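You operate a simulated robot arm through the tools that you are given. There is no shell and no other tool. Be economical: measure what you need, move in short steps, check, and stop when the job is done.

The job below is to be done with a simulated robot arm. You get a single attempt, and the scene is never put back.

JOB
Clear the cake stand and take it apart.
Fine: buns in the basket, knob off and on the table, plate on the green mat.

It is judged by the outcome, as a careful person would: the job done as asked, and still so three seconds after it is handed in. It fails if anything else is knocked over, pushed out of place, dropped, spilled or broken.

ROBOT AND FRAMES
A 7-joint arm with a three-finger gripper, fixed in place. Base frame: the origin is at the foot of the arm, x ahead of it, y to its left, z up; the work surface is at about z = 760. Lengths are in mm, angles in rad, forces in N, time in s.
Its first joint turns from -2.897 to 2.897 rad. Payload 2.69 kg.
The tool frame sits at the grasp point between the pads (the TCP): z along the fingers, y along the line on which they close. The tips reach 30 mm beyond it. Largest opening 128 mm; the body of the gripper starts 117 mm behind the TCP.
Orientation is that of the tool frame in the base frame, as [roll, pitch, yaw] about the fixed x, y, z axes, in that order (R = Rz(yaw) Ry(pitch) Rx(roll)). With the fingers straight down and closing along the base's y, the tool's x points along the base's -x, its y along +y and its z along -z.

CONTROLS
- The arm moves only by the tool step_arm. Its argument "increments" is a list of rows, each a list of 7 numbers: the shift along the base's x, y, z in mm, then the turn, a rotation vector about the base's x, y, z in rad, then the finger opening in mm, from 0 to 128. In form: [[x, y, z, wx, wy, wz, fingers], ...]. A call has 1 to 8 rows; each row is the pose to reach, as a shift and turn from the pose commanded when the call began. Rows are played at 5 a second. More than 50 mm and 0.15 rad between two rows, or a gripper value outside its range, and nothing of the call is played. A pose out of reach is approached as far as the arm can. The call stops where the force on the tool passes 40 N (or 10 N more than at its start, if that is more) or the arm is blocked; 0.2 s more then pass. Each finger halts on what it meets, pressing with about 23 N; the grip force reading is that of the motor and also rises with nothing between the fingers. The clock runs only during rows and for 0.2 s after the last one: add rows that repeat a pose to give the fingers time. The reply holds the time, the measured pose of the TCP, the force on the tool along the base axes, the opening and the grip force, in the units named above and with some noise, with the torque about the TCP (base axes, N m) and any sound that the robot's microphone picked up.
- Cameras (640 x 400 px; columns grow to the right, rows downward): "scene" is fixed at [51, 506.7, 1543.1]; the picture's right is [-0.54, -0.84, 0.00], its down [-0.57, 0.37, -0.73] and it looks along [0.62, -0.39, -0.68] (base axes); focal length 339 px, centre (320, 200). "wrist" rides on the gripper at [58, 54, -131] in the tool frame; the picture's right is [-0.68, 0.74, 0.00], its down [-0.62, -0.57, -0.55] and it looks along [-0.40, -0.37, 0.84] (tool axes); focal length 234 px, centre (320, 200). There is no depth. A picture from a camera that has moved, and an enlarged one, comes with that camera's place and axes in the base frame and with its lens. The place of the scene camera against the robot may be out by one fixed shift of up to 25 mm in any direction.
- capture(camera): a new picture of that camera. It takes no simulated time.
- slide_trunk(by): slides the trunk up (or, below 0, down) by that many mm; the arm rides with it, the base frame stays. It gives what a move gives, with no picture.
- enlarge(camera, box): a new picture of the part [left, top, right, bottom] of that camera's present view, enlarged. It takes no simulated time.
- finish_job(): hands the job in; it is judged then, once.

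Work in short steps. Places have to be worked out from the pictures, the camera data and where the tool is seen: move nearer, look again, correct. Check each grasp and each placing, and mend what went wrong. You have 120 turns and 68 pictures in all, those below and enlarged ones among them. Open the gripper and draw the arm clear of the work before you hand the job in, unless the task says otherwise; then end with one line.

The tools are called after ">>>" as name(argument=value, ...) on one line, values as JSON. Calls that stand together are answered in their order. step_arm: Moves the arm, as the interface text tells. Its arguments: {"type":"object","properties":{"increments":{"type":"array"}},"required":["increments"]} The other tools are called the same way: slide_trunk (by) slides the trunk up or down; capture (camera) takes a picture; enlarge (camera, box) takes an enlarged picture of a part of a camera's view; finish_job () hands the job in.

At the start:

```text
t: 0.0
eef_pos: [660.8, 226.6, 1062.3]
ee_rot: [3.14, 0.0, 3.141]
ft_force: [0.7, -0.5, 0.7]
ft_torque: [-0.05, -0.04, 0.01]
opening: 127.8
grip_force: 0.2
trunk travel left (down, up): [-150.0, 200.0]
```

scene: 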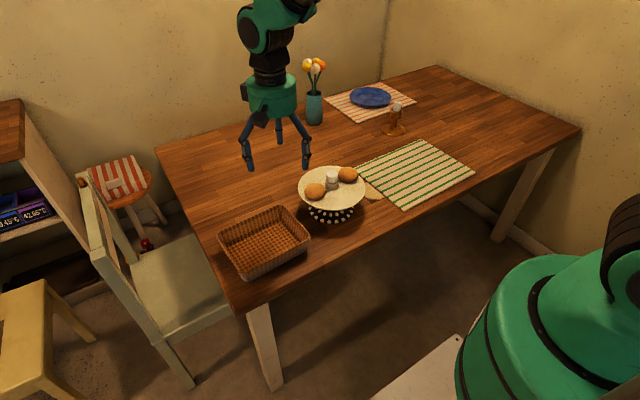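
wrist: 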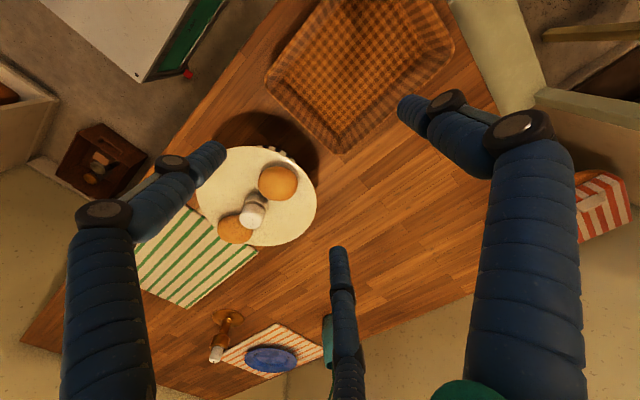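

The stand holds two buns and a white knob; I'll look closer at it first.

>>> enlarge(camera="scene", box=[210, 130, 410, 255])

>>> enlarge(camera="wrist", box=[160, 120, 340, 260])

```text
3.20 times, centred on (310, 192) of scene
camera zoom: at [51.0, 506.7, 1543.1], right [-0.54, -0.84, 0.0], down [-0.57, 0.37, -0.73], along [0.62, -0.39, -0.68], focal length 1084 px, centre (352, 224)
```

zoom: 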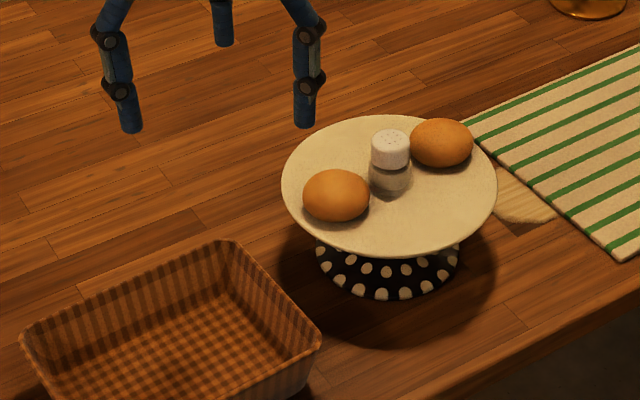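

```text
2.86 times, centred on (250, 190) of wrist
camera zoom: at [601.5, 280.8, 1194.1], right [0.68, 0.74, 0.0], down [0.62, -0.57, 0.55], along [0.4, -0.37, -0.84], focal length 669 px, centre (520, 229)
```

zoom: 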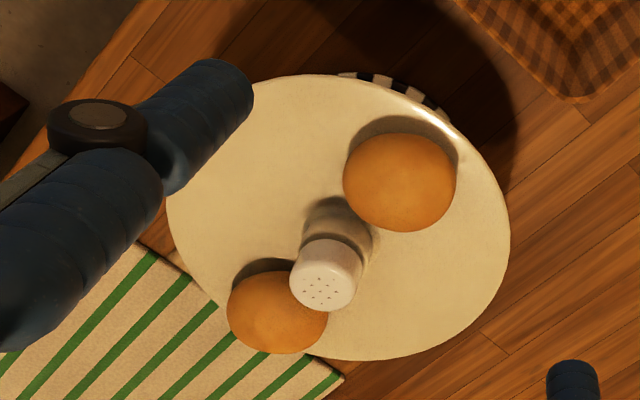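

The gripper seems to have three radial fingers. I'll shift above the stand and close halfway to see how the fingers move and to get a second view for triangulation.

>>> step_arm(increments=[[0, -45, 0, 0, 0, 0, 110], [0, -90, 0, 0, 0, 0, 90], [0, -126, 0, 0, 0, 0, 60], [0, -126, 0, 0, 0, 0, 60]])

>>> capture(camera="wrist")

>>> capture(camera="scene")

```text
t: 1.0
eef_pos: [659.7, 99.5, 1063.5]
ee_rot: [-3.141, -0.001, 3.141]
ft_force: [1.0, 0.5, -0.2]
ft_torque: [0.0, -0.01, 0.03]
opening: 60.0
grip_force: 0.0
trunk travel left (down, up): [-150.0, 200.0]
```

```text
63 pictures are left
camera wrist: at [602.0, 154.3, 1195.3], right [0.68, 0.74, 0.0], down [0.62, -0.57, 0.55], along [0.4, -0.37, -0.84], focal length 234 px, centre (320, 200)
```

wrist: 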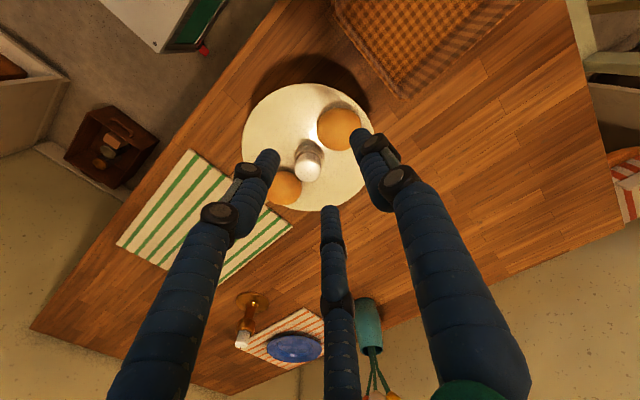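

```text
62 pictures are left
```

scene: 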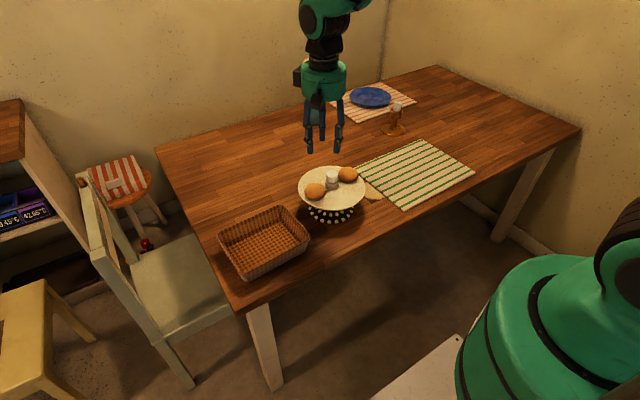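

Fingers close radially (opening = diameter), one at +y and two at ±120°. Plate is about 200 mm wide, centred near (685,48); bun A is near (688,109,~865). I'll come down above bun A and look.

>>> step_arm(increments=[[14, 5, -45, 0, 0, 0, 100], [28, 9, -90, 0, 0, 0, 100], [28, 9, -118, 0, 0, 0, 100], [28, 9, -118, 0, 0, 0, 100]])

>>> capture(camera="wrist")

>>> enlarge(camera="scene", box=[210, 130, 410, 255])

```text
t: 2.0
eef_pos: [688.7, 110.4, 945.3]
ee_rot: [3.142, 0.001, -3.141]
ft_force: [0.4, -1.3, -0.1]
ft_torque: [-0.04, 0.02, 0.0]
opening: 100.1
grip_force: 0.0
trunk travel left (down, up): [-150.0, 200.0]
```

```text
61 pictures are left
camera wrist: at [632.0, 164.8, 1077.5], right [0.68, 0.74, 0.0], down [0.62, -0.56, 0.55], along [0.4, -0.37, -0.84], focal length 234 px, centre (320, 200)
```

wrist: 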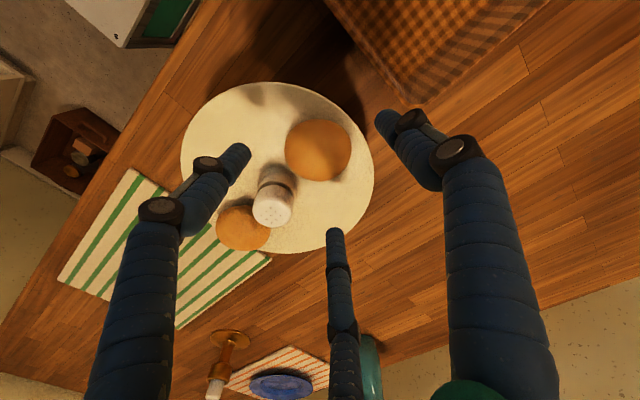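

```text
3.20 times, centred on (310, 192) of scene
camera zoom: at [51.0, 506.7, 1543.1], right [-0.54, -0.84, 0.0], down [-0.57, 0.37, -0.73], along [0.62, -0.39, -0.68], focal length 1084 px, centre (352, 224)
```

zoom: 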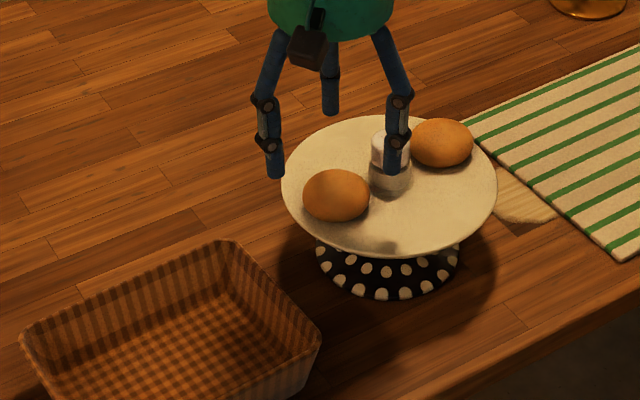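

Bun A sits at about (689,109,865) between the fingers. I'll descend carefully to z≈882 and check tip clearance.

>>> step_arm(increments=[[0, -1, -30, 0, 0, 0, 100], [0, -1, -62, 0, 0, 0, 100], [0, -1, -62, 0, 0, 0, 100]])

>>> enlarge(camera="scene", box=[270, 140, 390, 215])

>>> capture(camera="wrist")

```text
t: 2.8
eef_pos: [688.3, 108.3, 881.8]
ee_rot: [-3.141, 0.0, -3.141]
ft_force: [0.2, -0.1, -0.1]
ft_torque: [0.0, 0.05, 0.01]
opening: 100.0
grip_force: 0.1
trunk travel left (down, up): [-150.0, 200.0]
```

```text
5.33 times, centred on (330, 178) of scene
camera zoom: at [51.0, 506.7, 1543.1], right [-0.54, -0.84, 0.0], down [-0.57, 0.37, -0.73], along [0.62, -0.39, -0.68], focal length 1807 px, centre (267, 320)
```

zoom: 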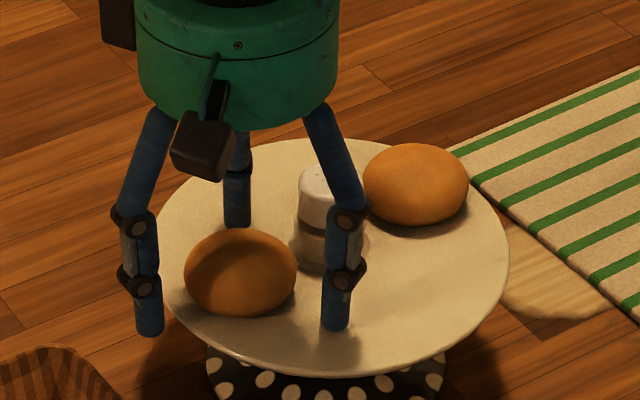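

```text
58 pictures are left
camera wrist: at [629.6, 163.2, 1013.1], right [0.68, 0.74, 0.0], down [0.62, -0.57, 0.55], along [0.4, -0.37, -0.84], focal length 234 px, centre (320, 200)
```

wrist: 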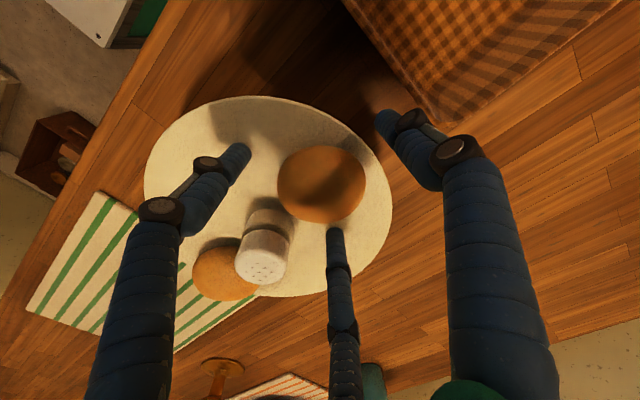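

Tips are close above the plate and around bun A; closing now.

>>> step_arm(increments=[[0, 0, 0, 0, 0, 0, 80], [0, 0, 0, 0, 0, 0, 60], [0, 0, 0, 0, 0, 0, 50], [0, 0, 0, 0, 0, 0, 50]])

```text
t: 3.8
eef_pos: [688.3, 108.0, 882.7]
ee_rot: [-3.141, 0.002, -3.139]
ft_force: [2.5, -1.6, 15.5]
ft_torque: [-0.42, -0.21, 0.09]
opening: 60.4
grip_force: 23.0
trunk travel left (down, up): [-150.0, 200.0]
```

Gripped at 60 mm. Lift slightly and check.

>>> step_arm(increments=[[0, 0, 10, 0, 0, 0, 50], [0, 0, 25, 0, 0, 0, 50], [0, 0, 40, 0, 0, 0, 50]])

>>> enlarge(camera="scene", box=[230, 130, 410, 245])

```text
t: 4.6
eef_pos: [688.3, 106.0, 924.1]
ee_rot: [-3.141, -0.001, 3.14]
ft_force: [-0.6, 0.3, -0.3]
ft_torque: [0.02, 0.02, 0.02]
opening: 60.7
grip_force: 23.4
trunk travel left (down, up): [-150.0, 200.0]
```

```text
3.48 times, centred on (320, 188) of scene
camera zoom: at [51.0, 506.7, 1543.1], right [-0.54, -0.84, 0.0], down [-0.57, 0.37, -0.73], along [0.62, -0.39, -0.68], focal length 1179 px, centre (320, 244)
```

zoom: 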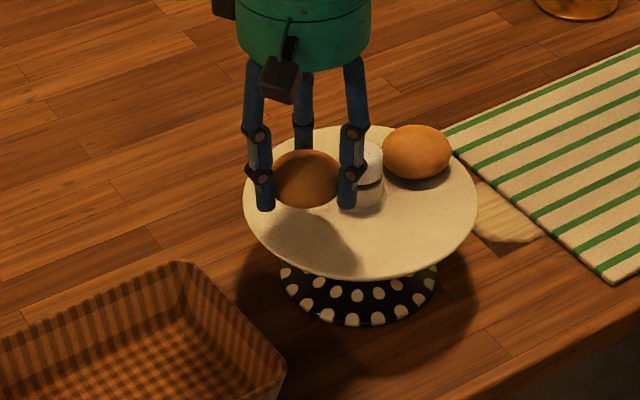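

Bun A is held. Lift and carry it toward the basket, then look.

>>> step_arm(increments=[[0, 0, 40, 0, 0, 0, 50], [-5, 45, 50, 0, 0, 0, 50], [-10, 92, 50, 0, 0, 0, 50], [-18, 138, 50, 0, 0, 0, 50], [-25, 180, 50, 0, 0, 0, 50], [-28, 200, 50, 0, 0, 0, 50]])

>>> capture(camera="wrist")

>>> capture(camera="scene")

```text
t: 6.0
eef_pos: [656.8, 306.8, 971.4]
ee_rot: [3.141, 0.0, -3.139]
ft_force: [-0.8, 0.0, -1.2]
ft_torque: [-0.02, -0.01, 0.01]
opening: 60.5
grip_force: 22.7
trunk travel left (down, up): [-150.0, 200.0]
```

```text
56 pictures are left
camera wrist: at [598.0, 361.3, 1103.1], right [0.68, 0.74, 0.0], down [0.62, -0.56, 0.55], along [0.4, -0.37, -0.84], focal length 234 px, centre (320, 200)
```

wrist: 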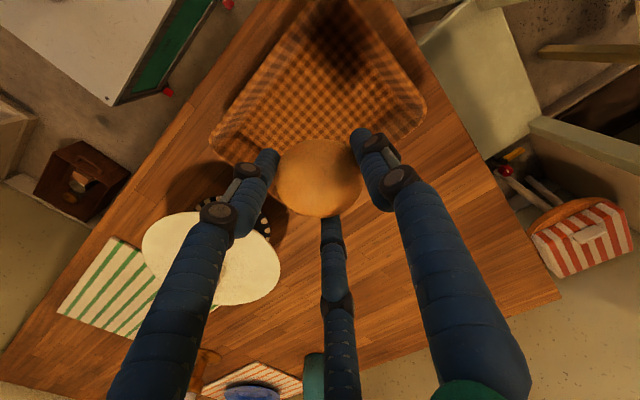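

```text
55 pictures are left
```

scene: 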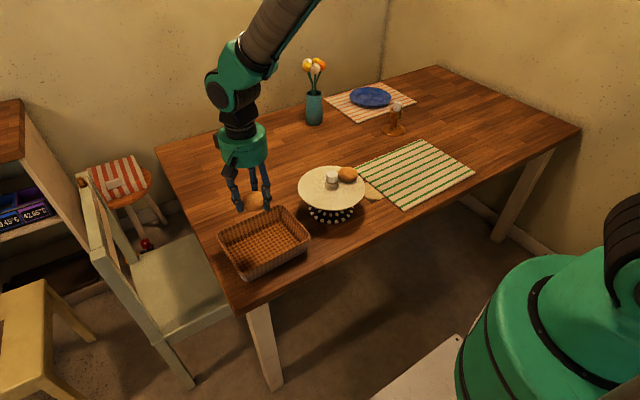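

By triangulation the basket spans about x 578–722, y 203–409. I'll place bun A in its far half (y≈345), descending slowly.

>>> step_arm(increments=[[-6, 36, -30, 0, 0, 0, 50], [-6, 36, -75, 0, 0, 0, 50], [-6, 36, -120, 0, 0, 0, 50], [-6, 36, -140, 0, 0, 0, 50], [-6, 36, -150, 0, 0, 0, 50]])

>>> enlarge(camera="scene", box=[190, 150, 350, 290])

>>> capture(camera="wrist")

```text
t: 7.2
eef_pos: [653.0, 346.8, 823.4]
ee_rot: [-3.142, 0.0, 3.141]
ft_force: [-0.5, 0.0, -0.2]
ft_torque: [0.04, -0.03, 0.01]
opening: 60.3
grip_force: 22.6
trunk travel left (down, up): [-150.0, 200.0]
```

```text
2.86 times, centred on (270, 220) of scene
camera zoom: at [51.0, 506.7, 1543.1], right [-0.54, -0.84, 0.0], down [-0.57, 0.37, -0.73], along [0.62, -0.39, -0.68], focal length 968 px, centre (463, 143)
```

zoom: 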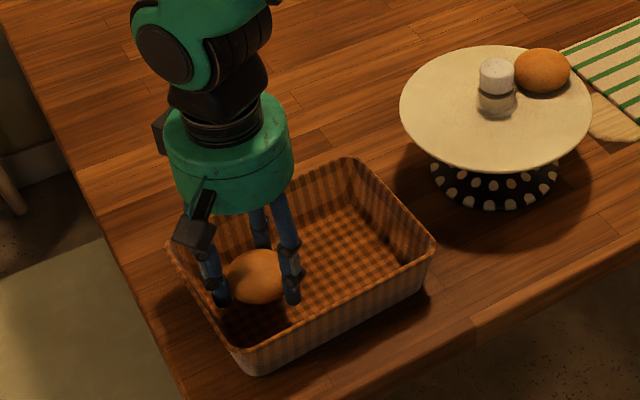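

```text
53 pictures are left
camera wrist: at [594.8, 399.9, 953.8], right [0.68, 0.74, 0.0], down [0.62, -0.57, 0.55], along [0.4, -0.37, -0.84], focal length 234 px, centre (320, 200)
```

wrist: 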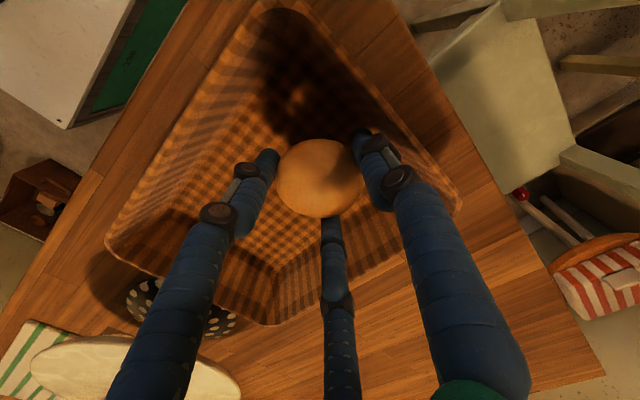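

In the basket, well clear of the walls. Lower until it touches.

>>> step_arm(increments=[[0, 0, -5, 0, 0, 0, 50], [0, 0, -9, 0, 0, 0, 50], [0, 0, -12, 0, 0, 0, 50], [0, 0, -12, 0, 0, 0, 50]])

```text
t: 8.2
eef_pos: [654.1, 346.4, 810.5]
ee_rot: [3.14, -0.002, 3.141]
ft_force: [0.4, -0.5, -1.3]
ft_torque: [0.0, 0.02, -0.01]
opening: 60.5
grip_force: 22.9
trunk travel left (down, up): [-150.0, 200.0]
```

>>> step_arm(increments=[[0, 0, -3, 0, 0, 0, 50], [0, 0, -6, 0, 0, 0, 50], [0, 0, -9, 0, 0, 0, 50]])

```text
t: 9.0
eef_pos: [653.8, 344.2, 801.9]
ee_rot: [-3.14, -0.001, 3.141]
ft_force: [0.4, -0.4, -0.5]
ft_torque: [-0.01, -0.01, -0.02]
opening: 60.6
grip_force: 23.8
trunk travel left (down, up): [-150.0, 200.0]
```

>>> step_arm(increments=[[0, 0, -2, 0, 0, 0, 50], [0, 0, -4, 0, 0, 0, 50], [0, 0, -6, 0, 0, 0, 50]])

```text
t: 9.8
eef_pos: [654.1, 344.7, 796.6]
ee_rot: [3.141, -0.001, -3.142]
ft_force: [0.1, 0.1, -0.3]
ft_torque: [0.0, 0.01, -0.03]
opening: 60.1
grip_force: 23.1
trunk travel left (down, up): [-150.0, 200.0]
```

Nearly at the floor; release gently here and back off upward.

>>> step_arm(increments=[[0, 0, -2, 0, 0, 0, 60], [0, 0, -2, 0, 0, 0, 68], [0, 0, -2, 0, 0, 0, 84], [0, 0, -2, 0, 0, 0, 84], [0, 0, 40, 0, 0, 0, 84], [0, 0, 85, 0, 0, 0, 84], [0, 0, 130, 0, 0, 0, 84], [0, 0, 165, 0, 0, 0, 84]])

>>> enlarge(camera="scene", box=[190, 150, 350, 290])

```text
t: 11.6
eef_pos: [655.2, 340.5, 960.4]
ee_rot: [-3.141, -0.001, 3.142]
ft_force: [0.6, -0.4, 0.5]
ft_torque: [-0.01, -0.02, 0.01]
opening: 84.1
grip_force: 0.0
trunk travel left (down, up): [-150.0, 200.0]
```

```text
2.86 times, centred on (270, 220) of scene
camera zoom: at [51.0, 506.7, 1543.1], right [-0.54, -0.84, 0.0], down [-0.57, 0.37, -0.73], along [0.62, -0.39, -0.68], focal length 968 px, centre (463, 143)
```

zoom: 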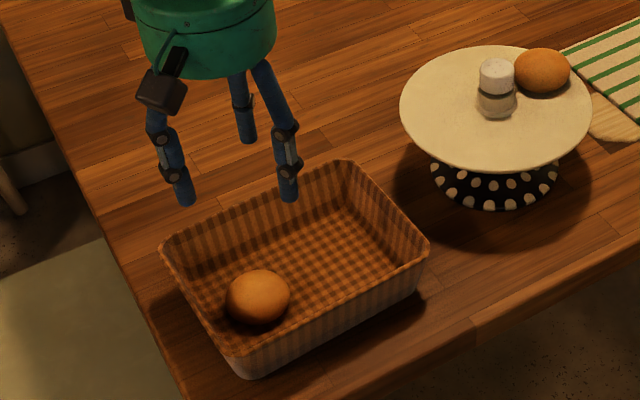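

Bun A is in the basket (basket nudged only a few mm). Next: bun B near (701,-21,868); go above it with the gripper turned -60° so a single finger lies on the side away from the knob.

>>> step_arm(increments=[[6, -46, 10, 0, 0, -0.131, 90], [12, -92, 15, 0, 0, -0.262, 90], [18, -138, 15, 0, 0, -0.393, 90], [24, -184, 15, 0, 0, -0.524, 90], [30, -230, 15, 0, 0, -0.654, 90], [36, -276, 15, 0, 0, -0.785, 90], [42, -320, 15, 0, 0, -0.916, 100], [46, -362, 15, 0, 0, -1.047, 100]])

>>> capture(camera="wrist")

>>> enlarge(camera="scene", box=[270, 140, 390, 215])

```text
t: 13.4
eef_pos: [701.6, -17.0, 974.5]
ee_rot: [-3.141, 0.001, 2.094]
ft_force: [-0.4, 0.3, 0.7]
ft_torque: [-0.03, -0.02, 0.0]
opening: 99.9
grip_force: 0.0
trunk travel left (down, up): [-150.0, 200.0]
```

```text
51 pictures are left
camera wrist: at [719.2, 60.5, 1105.6], right [0.98, -0.22, 0.0], down [-0.18, -0.82, 0.55], along [-0.12, -0.54, -0.84], focal length 234 px, centre (320, 200)
```

wrist: 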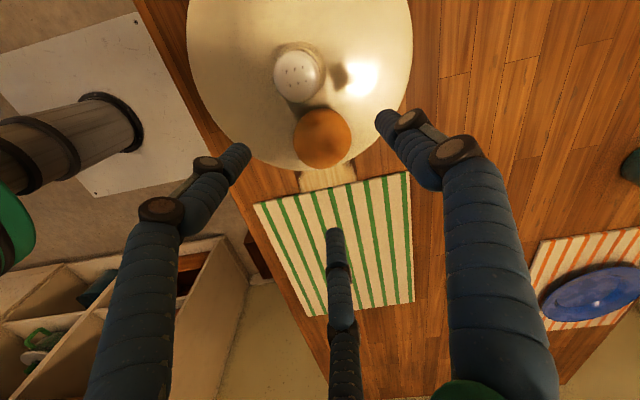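

```text
5.33 times, centred on (330, 178) of scene
camera zoom: at [51.0, 506.7, 1543.1], right [-0.54, -0.84, 0.0], down [-0.57, 0.37, -0.73], along [0.62, -0.39, -0.68], focal length 1807 px, centre (267, 320)
```

zoom: 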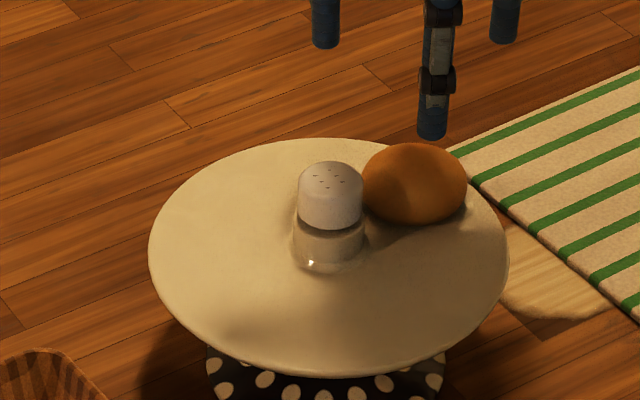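

Bun B is at about (703,-19); I'm right above it. Descend to z≈881.

>>> step_arm(increments=[[1, 0, -40, 0, 0, 0, 100], [1, 0, -75, 0, 0, 0, 100], [1, 0, -94, 0, 0, 0, 100], [1, 0, -94, 0, 0, 0, 100]])

>>> capture(camera="wrist")

```text
t: 14.4
eef_pos: [700.7, -16.2, 879.7]
ee_rot: [-3.142, -0.001, 2.097]
ft_force: [0.6, 0.5, 0.5]
ft_torque: [-0.01, 0.01, 0.01]
opening: 99.9
grip_force: 0.1
trunk travel left (down, up): [-150.0, 200.0]
```

```text
49 pictures are left
camera wrist: at [718.4, 61.6, 1010.1], right [0.98, -0.22, 0.0], down [-0.18, -0.82, 0.55], along [-0.12, -0.54, -0.84], focal length 234 px, centre (320, 200)
```

wrist: 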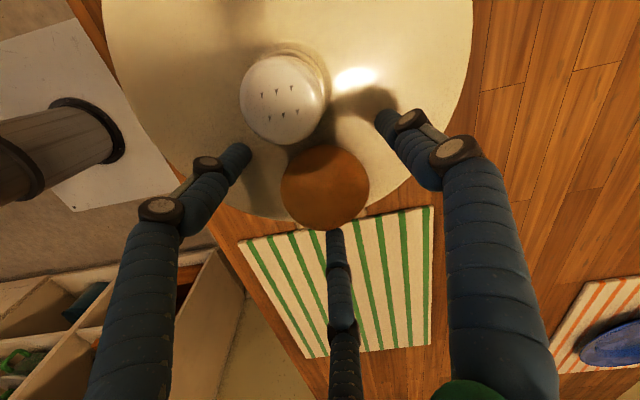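

Bun is at ~(703.5,-20.5); nudge and close.

>>> step_arm(increments=[[3, -4, 0, 0, 0, 0, 100], [3, -4, 0, 0, 0, 0, 80], [3, -4, 0, 0, 0, 0, 60], [3, -4, 0, 0, 0, 0, 50], [3, -4, 0, 0, 0, 0, 50], [3, -4, 15, 0, 0, 0, 50], [3, -4, 40, 0, 0, 0, 50]])

>>> enlarge(camera="scene", box=[250, 110, 410, 230])

```text
t: 15.3
eef_pos: [707.4, -20.8, 883.6]
ee_rot: [3.136, 0.004, 2.096]
ft_force: [-2.1, -1.1, 13.5]
ft_torque: [0.35, 0.28, 0.09]
opening: 59.4
grip_force: 7.3
trunk travel left (down, up): [-150.0, 200.0]
stopped in row 4: the force on the tool passed its limit at 55 N (the readings are from after the stop); the commanded pose is now the measured one
```

```text
3.33 times, centred on (330, 170) of scene
camera zoom: at [51.0, 506.7, 1543.1], right [-0.54, -0.84, 0.0], down [-0.57, 0.37, -0.73], along [0.62, -0.39, -0.68], focal length 1130 px, centre (287, 300)
```

zoom: 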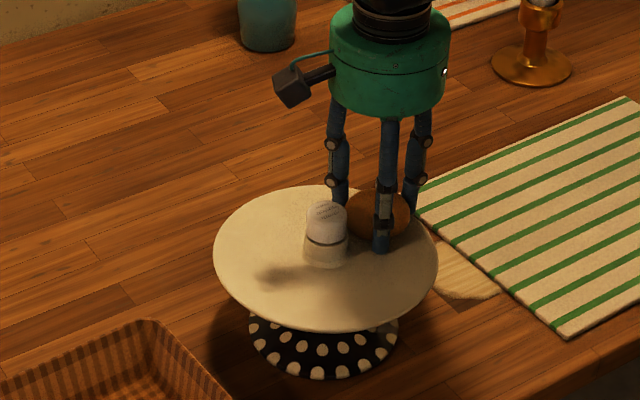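

A contact spike, probably tips meeting the plate as fingers swing in. Nothing displaced; raise 1–2 mm, tighten, then lift.

>>> step_arm(increments=[[0, 0, 1, 0, 0, 0, 50], [0, 0, 1, 0, 0, 0, 50], [0, 0, 6, 0, 0, 0, 50], [0, 0, 20, 0, 0, 0, 50], [0, 0, 45, 0, 0, 0, 50]])

>>> enlarge(camera="scene", box=[250, 110, 410, 230])

```text
t: 16.5
eef_pos: [708.4, -22.1, 926.4]
ee_rot: [3.14, 0.0, 2.096]
ft_force: [1.0, 0.3, -2.0]
ft_torque: [-0.02, -0.03, 0.01]
opening: 58.6
grip_force: 23.2
trunk travel left (down, up): [-150.0, 200.0]
```

```text
3.33 times, centred on (330, 170) of scene
camera zoom: at [51.0, 506.7, 1543.1], right [-0.54, -0.84, 0.0], down [-0.57, 0.37, -0.73], along [0.62, -0.39, -0.68], focal length 1130 px, centre (287, 300)
```

zoom: 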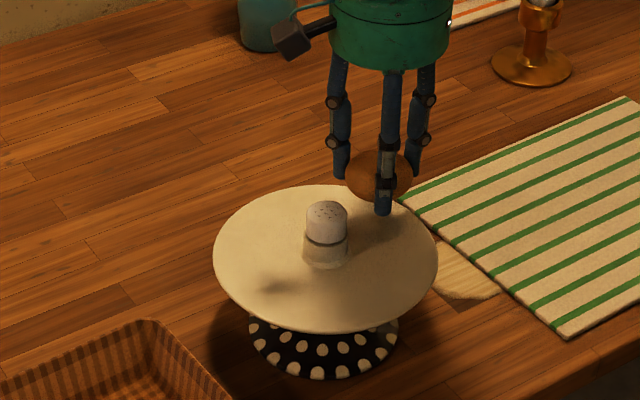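

Bun B held. Carry over at safe height to the near half of the basket.

>>> step_arm(increments=[[0, 0, 50, 0, 0, 0, 50], [-4, 46, 55, 0, 0, 0, 50], [-12, 94, 55, 0, 0, 0, 50], [-22, 141, 55, 0, 0, 0, 50], [-32, 188, 55, 0, 0, 0, 50], [-42, 235, 55, 0, 0, 0, 50], [-52, 280, 55, 0, 0, 0, 50], [-56, 297, 55, 0, 0, 0, 50]])

>>> step_arm(increments=[[0, 0, -45, 0, 0, 0, 50], [0, 0, -90, 0, 0, 0, 50], [0, 0, -130, 0, 0, 0, 50], [0, 0, -150, 0, 0, 0, 50], [0, 0, -150, 0, 0, 0, 50]])

>>> capture(camera="wrist")

>>> enlarge(camera="scene", box=[190, 150, 350, 290])

```text
t: 18.3
eef_pos: [650.4, 279.1, 978.7]
ee_rot: [3.138, 0.003, 2.096]
ft_force: [-0.2, 0.9, -1.2]
ft_torque: [-0.06, -0.02, 0.0]
opening: 58.2
grip_force: 22.8
trunk travel left (down, up): [-150.0, 200.0]
```

```text
t: 19.5
eef_pos: [651.0, 277.1, 831.1]
ee_rot: [3.139, 0.001, 2.096]
ft_force: [0.7, 1.4, -0.2]
ft_torque: [0.01, 0.0, -0.01]
opening: 58.6
grip_force: 22.9
trunk travel left (down, up): [-150.0, 200.0]
```

```text
46 pictures are left
camera wrist: at [667.2, 355.0, 962.1], right [0.98, -0.22, 0.0], down [-0.18, -0.82, 0.55], along [-0.12, -0.54, -0.84], focal length 234 px, centre (320, 200)
```

wrist: 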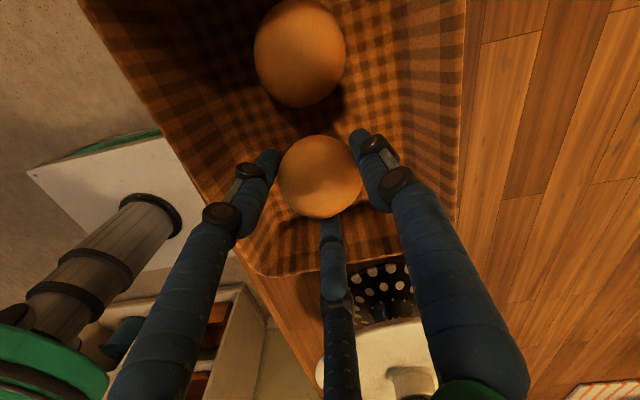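

```text
2.86 times, centred on (270, 220) of scene
camera zoom: at [51.0, 506.7, 1543.1], right [-0.54, -0.84, 0.0], down [-0.57, 0.37, -0.73], along [0.62, -0.39, -0.68], focal length 968 px, centre (463, 143)
```

zoom: 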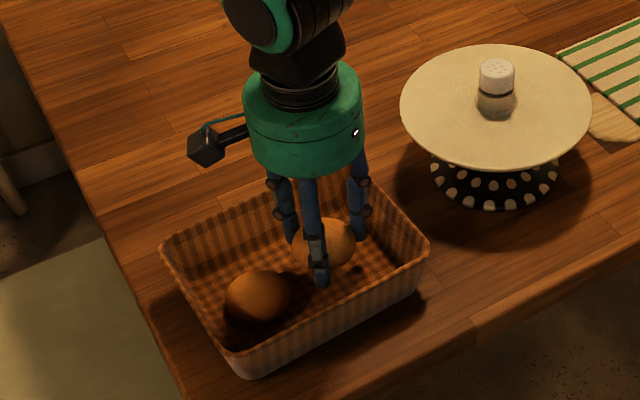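

Good clearance from bun A. Lower and release gently with small opening, then rise.

>>> step_arm(increments=[[0, 0, -15, 0, 0, 0, 50], [0, 0, -26, 0, 0, 0, 50], [0, 0, -33, 0, 0, 0, 50], [0, 0, -33, 0, 0, 0, 50]])

>>> step_arm(increments=[[0, 0, 0, 0, 0, 0, 62], [0, 0, 0, 0, 0, 0, 72], [0, 0, 0, 0, 0, 0, 72], [0, 0, 45, 0, 0, 0, 72], [0, 0, 90, 0, 0, 0, 72], [0, 0, 135, 0, 0, 0, 72], [0, 0, 180, 0, 0, 0, 72]])

>>> enlarge(camera="scene", box=[190, 150, 350, 290])

```text
t: 20.5
eef_pos: [650.6, 277.2, 799.2]
ee_rot: [3.138, 0.001, 2.097]
ft_force: [-0.1, 1.0, -1.6]
ft_torque: [0.02, 0.0, 0.0]
opening: 58.4
grip_force: 23.6
trunk travel left (down, up): [-150.0, 200.0]
```

```text
t: 22.1
eef_pos: [650.1, 276.4, 979.9]
ee_rot: [3.139, 0.0, 2.097]
ft_force: [-0.4, -0.3, 0.0]
ft_torque: [0.0, 0.02, -0.01]
opening: 71.9
grip_force: 0.1
trunk travel left (down, up): [-150.0, 200.0]
```

```text
2.86 times, centred on (270, 220) of scene
camera zoom: at [51.0, 506.7, 1543.1], right [-0.54, -0.84, 0.0], down [-0.57, 0.37, -0.73], along [0.62, -0.39, -0.68], focal length 968 px, centre (463, 143)
```

zoom: 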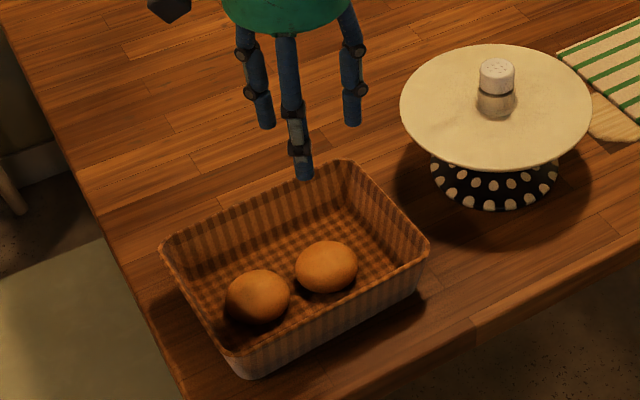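

Both buns are in the basket. Now the knob at about (698,46): move above it.

>>> step_arm(increments=[[10, -46, 5, 0, 0, 0, 80], [20, -92, 5, 0, 0, 0, 80], [30, -138, 5, 0, 0, 0, 80], [39, -184, 5, 0, 0, 0, 80], [48, -230, 5, 0, 0, 0, 80], [48, -230, -30, 0, 0, 0, 80], [48, -230, -45, 0, 0, 0, 80]])

>>> capture(camera="wrist")

>>> enlarge(camera="scene", box=[270, 140, 390, 215])

```text
t: 23.7
eef_pos: [699.0, 45.2, 933.5]
ee_rot: [3.138, 0.002, 2.094]
ft_force: [-0.4, 0.4, 0.4]
ft_torque: [-0.04, 0.04, 0.01]
opening: 80.1
grip_force: 0.0
trunk travel left (down, up): [-150.0, 200.0]
```

```text
43 pictures are left
camera wrist: at [716.4, 124.4, 1065.9], right [0.98, -0.22, 0.0], down [-0.18, -0.82, 0.55], along [-0.12, -0.54, -0.84], focal length 234 px, centre (320, 200)
```

wrist: 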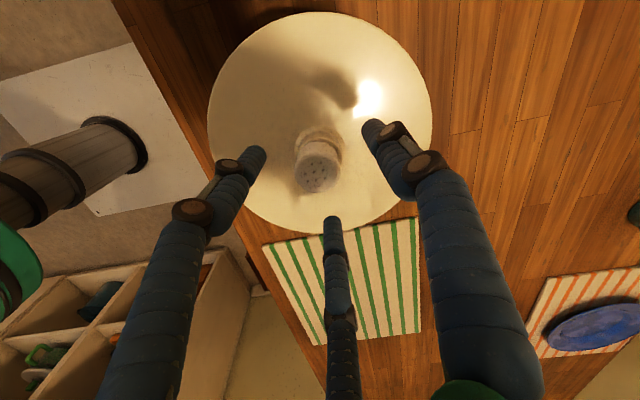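

```text
5.33 times, centred on (330, 178) of scene
camera zoom: at [51.0, 506.7, 1543.1], right [-0.54, -0.84, 0.0], down [-0.57, 0.37, -0.73], along [0.62, -0.39, -0.68], focal length 1807 px, centre (267, 320)
```

zoom: 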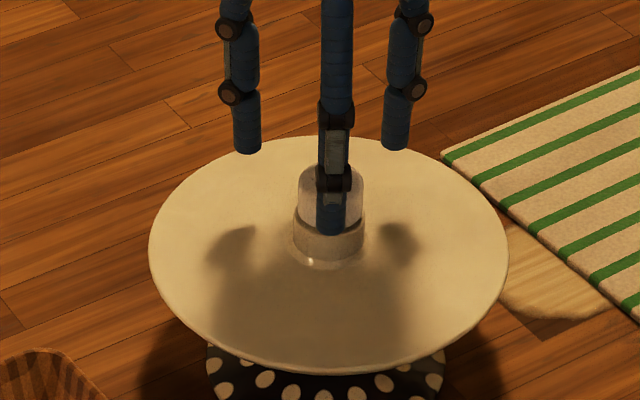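

Knob at (699,48), top ≈ 908. I'll descend so the tips sit around its wider lower body, then close.

>>> step_arm(increments=[[0, 2, -25, 0, 0, 0, 80], [0, 2, -48, 0, 0, 0, 80], [0, 2, -48, 0, 0, 0, 60], [0, 2, -48, 0, 0, 0, 48]])

>>> enlarge(camera="scene", box=[270, 140, 390, 215])

```text
t: 24.7
eef_pos: [698.8, 48.9, 885.3]
ee_rot: [3.139, 0.0, 2.096]
ft_force: [-0.2, 0.6, 1.0]
ft_torque: [0.01, -0.01, -0.03]
opening: 48.8
grip_force: 0.1
trunk travel left (down, up): [-150.0, 200.0]
```

```text
5.33 times, centred on (330, 178) of scene
camera zoom: at [51.0, 506.7, 1543.1], right [-0.54, -0.84, 0.0], down [-0.57, 0.37, -0.73], along [0.62, -0.39, -0.68], focal length 1807 px, centre (267, 320)
```

zoom: 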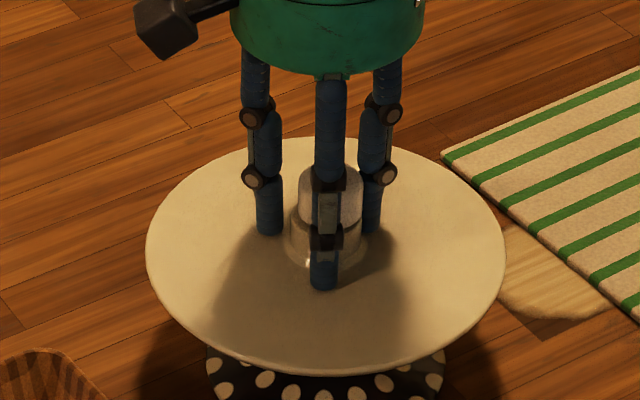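

Tips seem to brush the plate; raise 3 mm and close on the knob gently.

>>> step_arm(increments=[[0, 0, 3, 0, 0, 0, 48], [0, 0, 3, 0, 0, 0, 42], [0, 0, 3, 0, 0, 0, 36], [0, 0, 3, 0, 0, 0, 30], [0, 0, 3, 0, 0, 0, 30]])

>>> enlarge(camera="scene", box=[270, 140, 390, 215])

```text
t: 25.9
eef_pos: [698.2, 47.9, 888.4]
ee_rot: [3.137, 0.002, 2.095]
ft_force: [-2.5, -11.4, 1.0]
ft_torque: [-0.25, 0.08, 0.02]
opening: 40.0
grip_force: 7.7
trunk travel left (down, up): [-150.0, 200.0]
```

```text
5.33 times, centred on (330, 178) of scene
camera zoom: at [51.0, 506.7, 1543.1], right [-0.54, -0.84, 0.0], down [-0.57, 0.37, -0.73], along [0.62, -0.39, -0.68], focal length 1807 px, centre (267, 320)
```

zoom: 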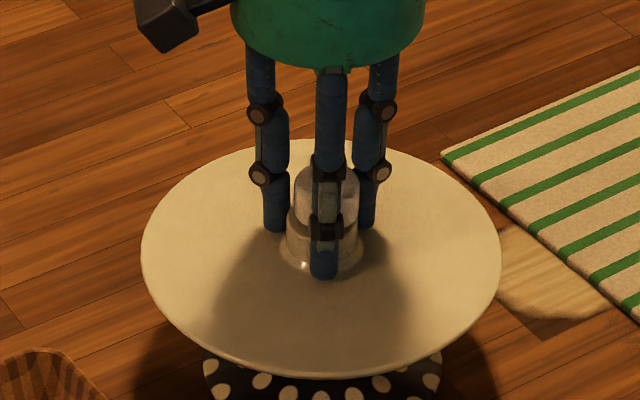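

The stand shifted a few mm: the knob is attached and my grasp was off-centre. Shift -y to even the grip.

>>> step_arm(increments=[[0, -1, 0, 0, 0, 0, 42], [0, -3, 0, 0, 0, 0, 46], [0, -3, 0, 0, 0, 0, 46]])

>>> capture(camera="wrist")

```text
t: 26.7
eef_pos: [698.6, 46.1, 888.5]
ee_rot: [3.138, 0.004, 2.097]
ft_force: [0.7, 0.8, 0.2]
ft_torque: [0.0, 0.0, 0.02]
opening: 46.1
grip_force: 0.1
trunk travel left (down, up): [-150.0, 200.0]
```

```text
39 pictures are left
camera wrist: at [715.1, 124.4, 1020.3], right [0.98, -0.22, 0.0], down [-0.18, -0.82, 0.55], along [-0.12, -0.54, -0.84], focal length 234 px, centre (320, 200)
```

wrist: 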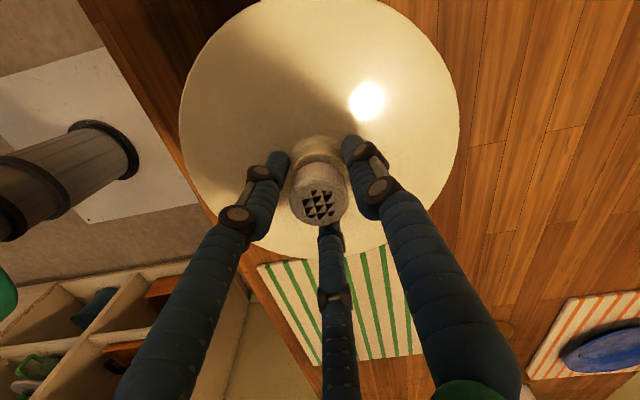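

Now centred at (697,46). Close fully.

>>> step_arm(increments=[[-1, 0, 0, 0, 0, 0, 42], [-1, 0, 0, 0, 0, 0, 36], [-1, 0, 0, 0, 0, 0, 28], [-1, 0, 0, 0, 0, 0, 28], [-1, 0, 0, 0, 0, 0, 28]])

>>> enlarge(camera="scene", box=[270, 140, 390, 215])

```text
t: 27.9
eef_pos: [697.1, 47.1, 888.1]
ee_rot: [3.137, 0.002, 2.095]
ft_force: [0.8, 1.1, 1.9]
ft_torque: [0.0, -0.05, 0.02]
opening: 39.1
grip_force: 22.8
trunk travel left (down, up): [-150.0, 200.0]
```

```text
5.33 times, centred on (330, 178) of scene
camera zoom: at [51.0, 506.7, 1543.1], right [-0.54, -0.84, 0.0], down [-0.57, 0.37, -0.73], along [0.62, -0.39, -0.68], focal length 1807 px, centre (267, 320)
```

zoom: 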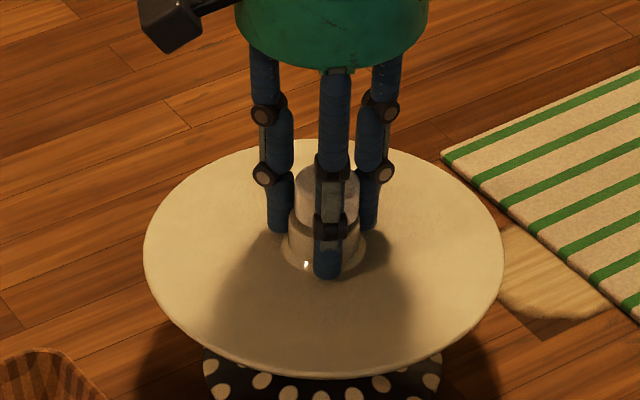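

Firm grip. Test lift by 5 mm to see whether the knob comes off or brings the plate along.

>>> step_arm(increments=[[0, 0, 2, 0, 0, 0, 28], [0, 0, 4, 0, 0, 0, 28], [0, 0, 5, 0, 0, 0, 28]])

>>> enlarge(camera="scene", box=[270, 140, 390, 215])

```text
t: 28.7
eef_pos: [697.3, 46.2, 890.9]
ee_rot: [3.142, 0.002, 2.096]
ft_force: [-1.6, 0.1, -15.1]
ft_torque: [-0.02, 0.03, -0.02]
opening: 39.1
grip_force: 22.9
trunk travel left (down, up): [-150.0, 200.0]
```

```text
5.33 times, centred on (330, 178) of scene
camera zoom: at [51.0, 506.7, 1543.1], right [-0.54, -0.84, 0.0], down [-0.57, 0.37, -0.73], along [0.62, -0.39, -0.68], focal length 1807 px, centre (267, 320)
```

zoom: 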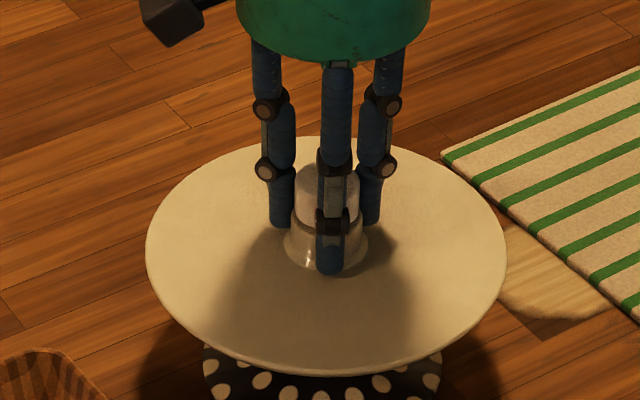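

The knob doesn't come free by pulling (15 N down); it is probably screwed. Go back down and try turning counter-clockwise.

>>> step_arm(increments=[[0, 0, -3, 0, 0, 0, 28], [0, 0, -4, 0, 0, 0.14, 28], [0, 0, -4, 0, 0, 0.28, 28], [0, 0, -4, 0, 0, 0.42, 28], [0, 0, -4, 0, 0, 0.52, 28]])

>>> enlarge(camera="scene", box=[270, 140, 390, 215])

>>> capture(camera="wrist")

```text
t: 29.9
eef_pos: [697.1, 46.9, 889.0]
ee_rot: [3.137, 0.003, 2.619]
ft_force: [-0.3, 0.3, -2.4]
ft_torque: [-0.03, 0.06, 0.0]
opening: 39.1
grip_force: 22.9
trunk travel left (down, up): [-150.0, 200.0]
```

```text
5.33 times, centred on (330, 178) of scene
camera zoom: at [51.0, 506.7, 1543.1], right [-0.54, -0.84, 0.0], down [-0.57, 0.37, -0.73], along [0.62, -0.39, -0.68], focal length 1807 px, centre (267, 320)
```

zoom: 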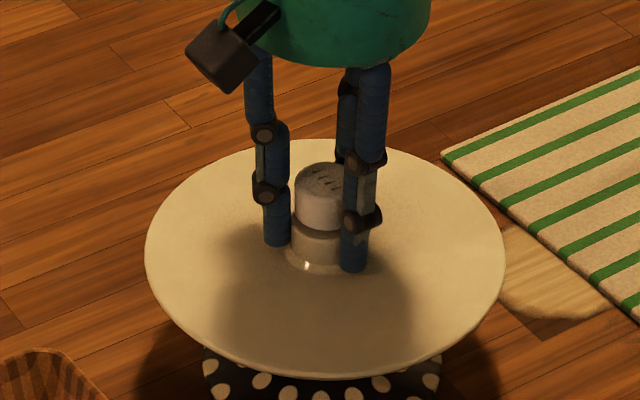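

```text
35 pictures are left
camera wrist: at [672.7, 122.3, 1021.8], right [0.95, 0.3, 0.0], down [0.25, -0.8, 0.55], along [0.17, -0.52, -0.84], focal length 234 px, centre (320, 200)
```

wrist: 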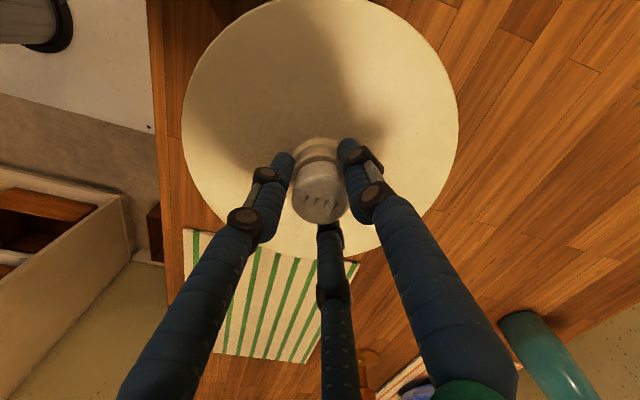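

It turns easily and the base's dots stay put. Keep unscrewing, then test lift again.

>>> step_arm(increments=[[0, 0, 0, 0, 0, 0.14, 28], [0, 0, 0, 0, 0, 0.28, 28], [0, 0, 0.5, 0, 0, 0.42, 28], [0, 0, 0.5, 0, 0, 0.56, 28], [0, 0, 0.5, 0, 0, 0.7, 28], [0, 0, 1, 0, 0, 0.84, 28], [0, 0, 1, 0, 0, 0.98, 28], [0, 0, 1, 0, 0, 1.1, 28]])

>>> enlarge(camera="scene", box=[270, 140, 390, 215])

```text
t: 31.7
eef_pos: [697.2, 43.8, 890.9]
ee_rot: [3.138, 0.003, -2.564]
ft_force: [0.4, 0.1, -4.0]
ft_torque: [0.02, 0.02, -0.02]
opening: 39.1
grip_force: 23.2
trunk travel left (down, up): [-150.0, 200.0]
```

```text
5.33 times, centred on (330, 178) of scene
camera zoom: at [51.0, 506.7, 1543.1], right [-0.54, -0.84, 0.0], down [-0.57, 0.37, -0.73], along [0.62, -0.39, -0.68], focal length 1807 px, centre (267, 320)
```

zoom: 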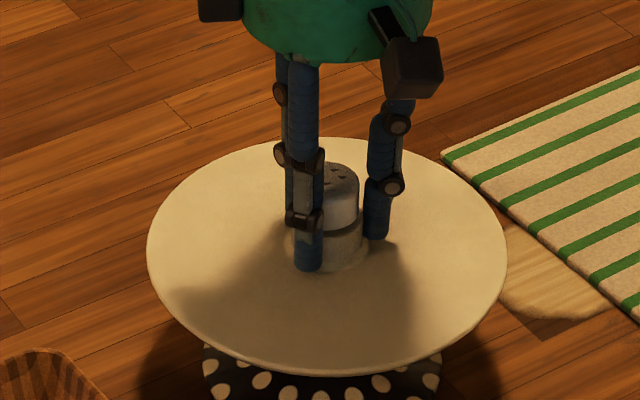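

Test lift again.

>>> step_arm(increments=[[0, 0, 3, 0, 0, 0, 28], [0, 0, 6, 0, 0, 0, 28], [0, 0, 9, 0, 0, 0, 28], [0, 0, 9, 0, 0, 0, 28]])

>>> enlarge(camera="scene", box=[270, 140, 390, 215])

```text
t: 32.7
eef_pos: [697.2, 45.0, 898.8]
ee_rot: [3.138, 0.003, -2.567]
ft_force: [1.7, -0.9, -10.7]
ft_torque: [-0.04, -0.1, -0.01]
opening: 39.2
grip_force: 23.4
trunk travel left (down, up): [-150.0, 200.0]
```

```text
5.33 times, centred on (330, 178) of scene
camera zoom: at [51.0, 506.7, 1543.1], right [-0.54, -0.84, 0.0], down [-0.57, 0.37, -0.73], along [0.62, -0.39, -0.68], focal length 1807 px, centre (267, 320)
```

zoom: 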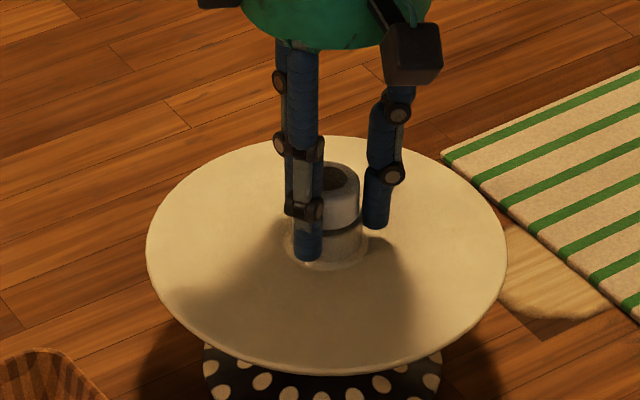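

The fingers slid up the knob; it's still attached. Check with the wrist whether the knob turned with the gripper.

>>> enlarge(camera="wrist", box=[240, 110, 400, 240])

>>> enlarge(camera="scene", box=[305, 155, 355, 195])

```text
3.08 times, centred on (320, 175) of wrist
camera zoom: at [619.2, 58.5, 1031.0], right [0.17, 0.99, 0.0], down [0.82, -0.14, 0.55], along [0.54, -0.09, -0.84], focal length 720 px, centre (320, 277)
```

zoom: 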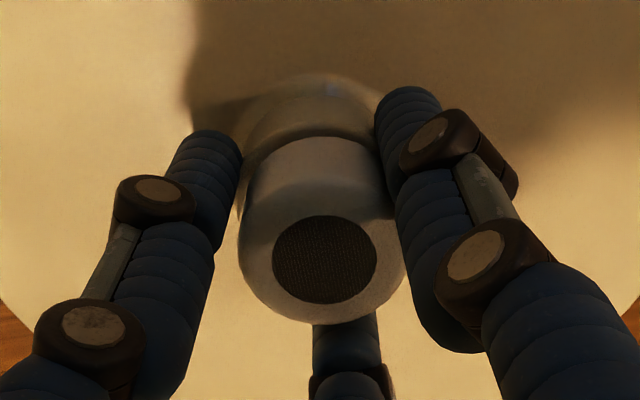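

```text
10.00 times, centred on (330, 175) of scene
camera zoom: at [51.0, 506.7, 1543.1], right [-0.54, -0.84, 0.0], down [-0.57, 0.37, -0.73], along [0.62, -0.39, -0.68], focal length 3388 px, centre (220, 450)
```

zoom: 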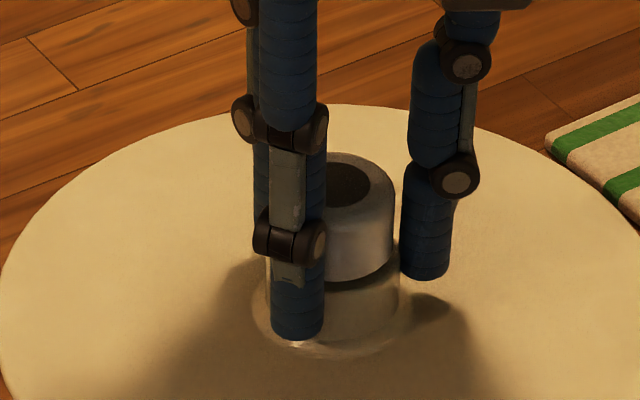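

The knob likely unscrews (turning torque ~0, but pull resisted). I'll regrip lower and keep turning counter-clockwise, checking for rise.

>>> step_arm(increments=[[0, 0, 0, 0, 0, 0, 48], [0, 0, -8, 0, 0, 0, 48], [0, 0, -10, 0, 0, 0, 48], [0, 0, -10, 0, 0, 0, 38], [0, 0, -10, 0, 0, 0, 28], [0, 0, -10, 0, 0, 0, 28]])

>>> step_arm(increments=[[0, 0, 0, 0, 0, 0.14, 28], [0, 0, 0, 0, 0, 0.28, 28], [0, 0, 0, 0, 0, 0.42, 28], [0, 0, 0, 0, 0, 0.56, 28], [0, 0, 0, 0, 0, 0.7, 28], [0, 0, 0, 0, 0, 0.84, 28], [0, 0, 0, 0, 0, 0.98, 28], [0, 0, 0, 0, 0, 1.12, 28]])

>>> enlarge(camera="scene", box=[305, 155, 355, 195])

```text
t: 34.1
eef_pos: [697.7, 46.1, 891.2]
ee_rot: [3.139, 0.003, -2.568]
ft_force: [0.8, -0.6, 2.2]
ft_torque: [-0.07, 0.0, -0.01]
opening: 39.0
grip_force: 22.8
trunk travel left (down, up): [-150.0, 200.0]
```

```text
t: 35.9
eef_pos: [696.6, 44.1, 889.5]
ee_rot: [3.139, 0.002, -1.444]
ft_force: [-0.2, 0.0, 4.9]
ft_torque: [-0.03, -0.13, -0.11]
opening: 39.1
grip_force: 23.2
trunk travel left (down, up): [-150.0, 200.0]
```

```text
10.00 times, centred on (330, 175) of scene
camera zoom: at [51.0, 506.7, 1543.1], right [-0.54, -0.84, 0.0], down [-0.57, 0.37, -0.73], along [0.62, -0.39, -0.68], focal length 3388 px, centre (220, 450)
```

zoom: 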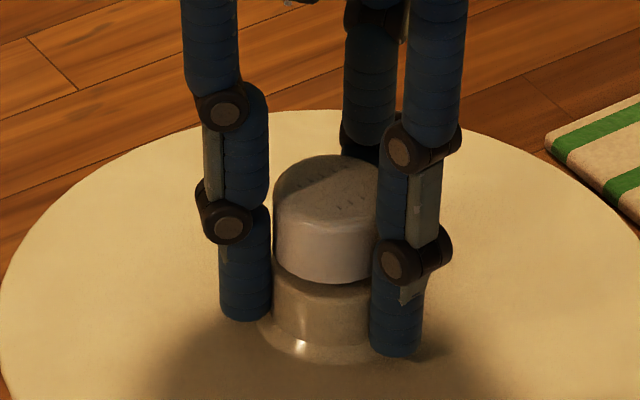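

Upward force on the tool grows while turning — consistent with a rising screw. Continue turning with slight rise.

>>> step_arm(increments=[[0, 0, 0.5, 0, 0, 0.14, 28], [0, 0, 0.5, 0, 0, 0.28, 28], [0, 0, 0.5, 0, 0, 0.42, 28], [0, 0, 0.5, 0, 0, 0.56, 28], [0, 0, 1, 0, 0, 0.7, 28], [0, 0, 1, 0, 0, 0.84, 28], [0, 0, 1, 0, 0, 0.98, 28], [0, 0, 1, 0, 0, 1.12, 28]])

```text
t: 37.7
eef_pos: [698.6, 44.7, 891.0]
ee_rot: [3.139, 0.002, -0.324]
ft_force: [0.6, -0.2, -0.1]
ft_torque: [-0.02, 0.04, 0.0]
opening: 39.1
grip_force: 22.5
trunk travel left (down, up): [-150.0, 200.0]
```

>>> step_arm(increments=[[0, 0, 2, 0, 0, 0, 28], [0, 0, 4, 0, 0, 0, 28], [0, 0, 4, 0, 0, 0, 28]])

>>> enlarge(camera="scene", box=[305, 155, 355, 195])

```text
t: 38.5
eef_pos: [697.0, 45.9, 894.3]
ee_rot: [3.137, 0.004, -0.329]
ft_force: [-1.7, 0.6, -15.9]
ft_torque: [0.06, 0.08, 0.03]
opening: 38.9
grip_force: 23.2
trunk travel left (down, up): [-150.0, 200.0]
```

```text
10.00 times, centred on (330, 175) of scene
camera zoom: at [51.0, 506.7, 1543.1], right [-0.54, -0.84, 0.0], down [-0.57, 0.37, -0.73], along [0.62, -0.39, -0.68], focal length 3388 px, centre (220, 450)
```

zoom: 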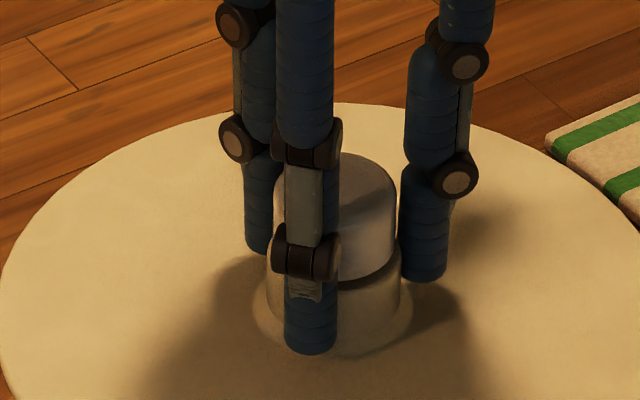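

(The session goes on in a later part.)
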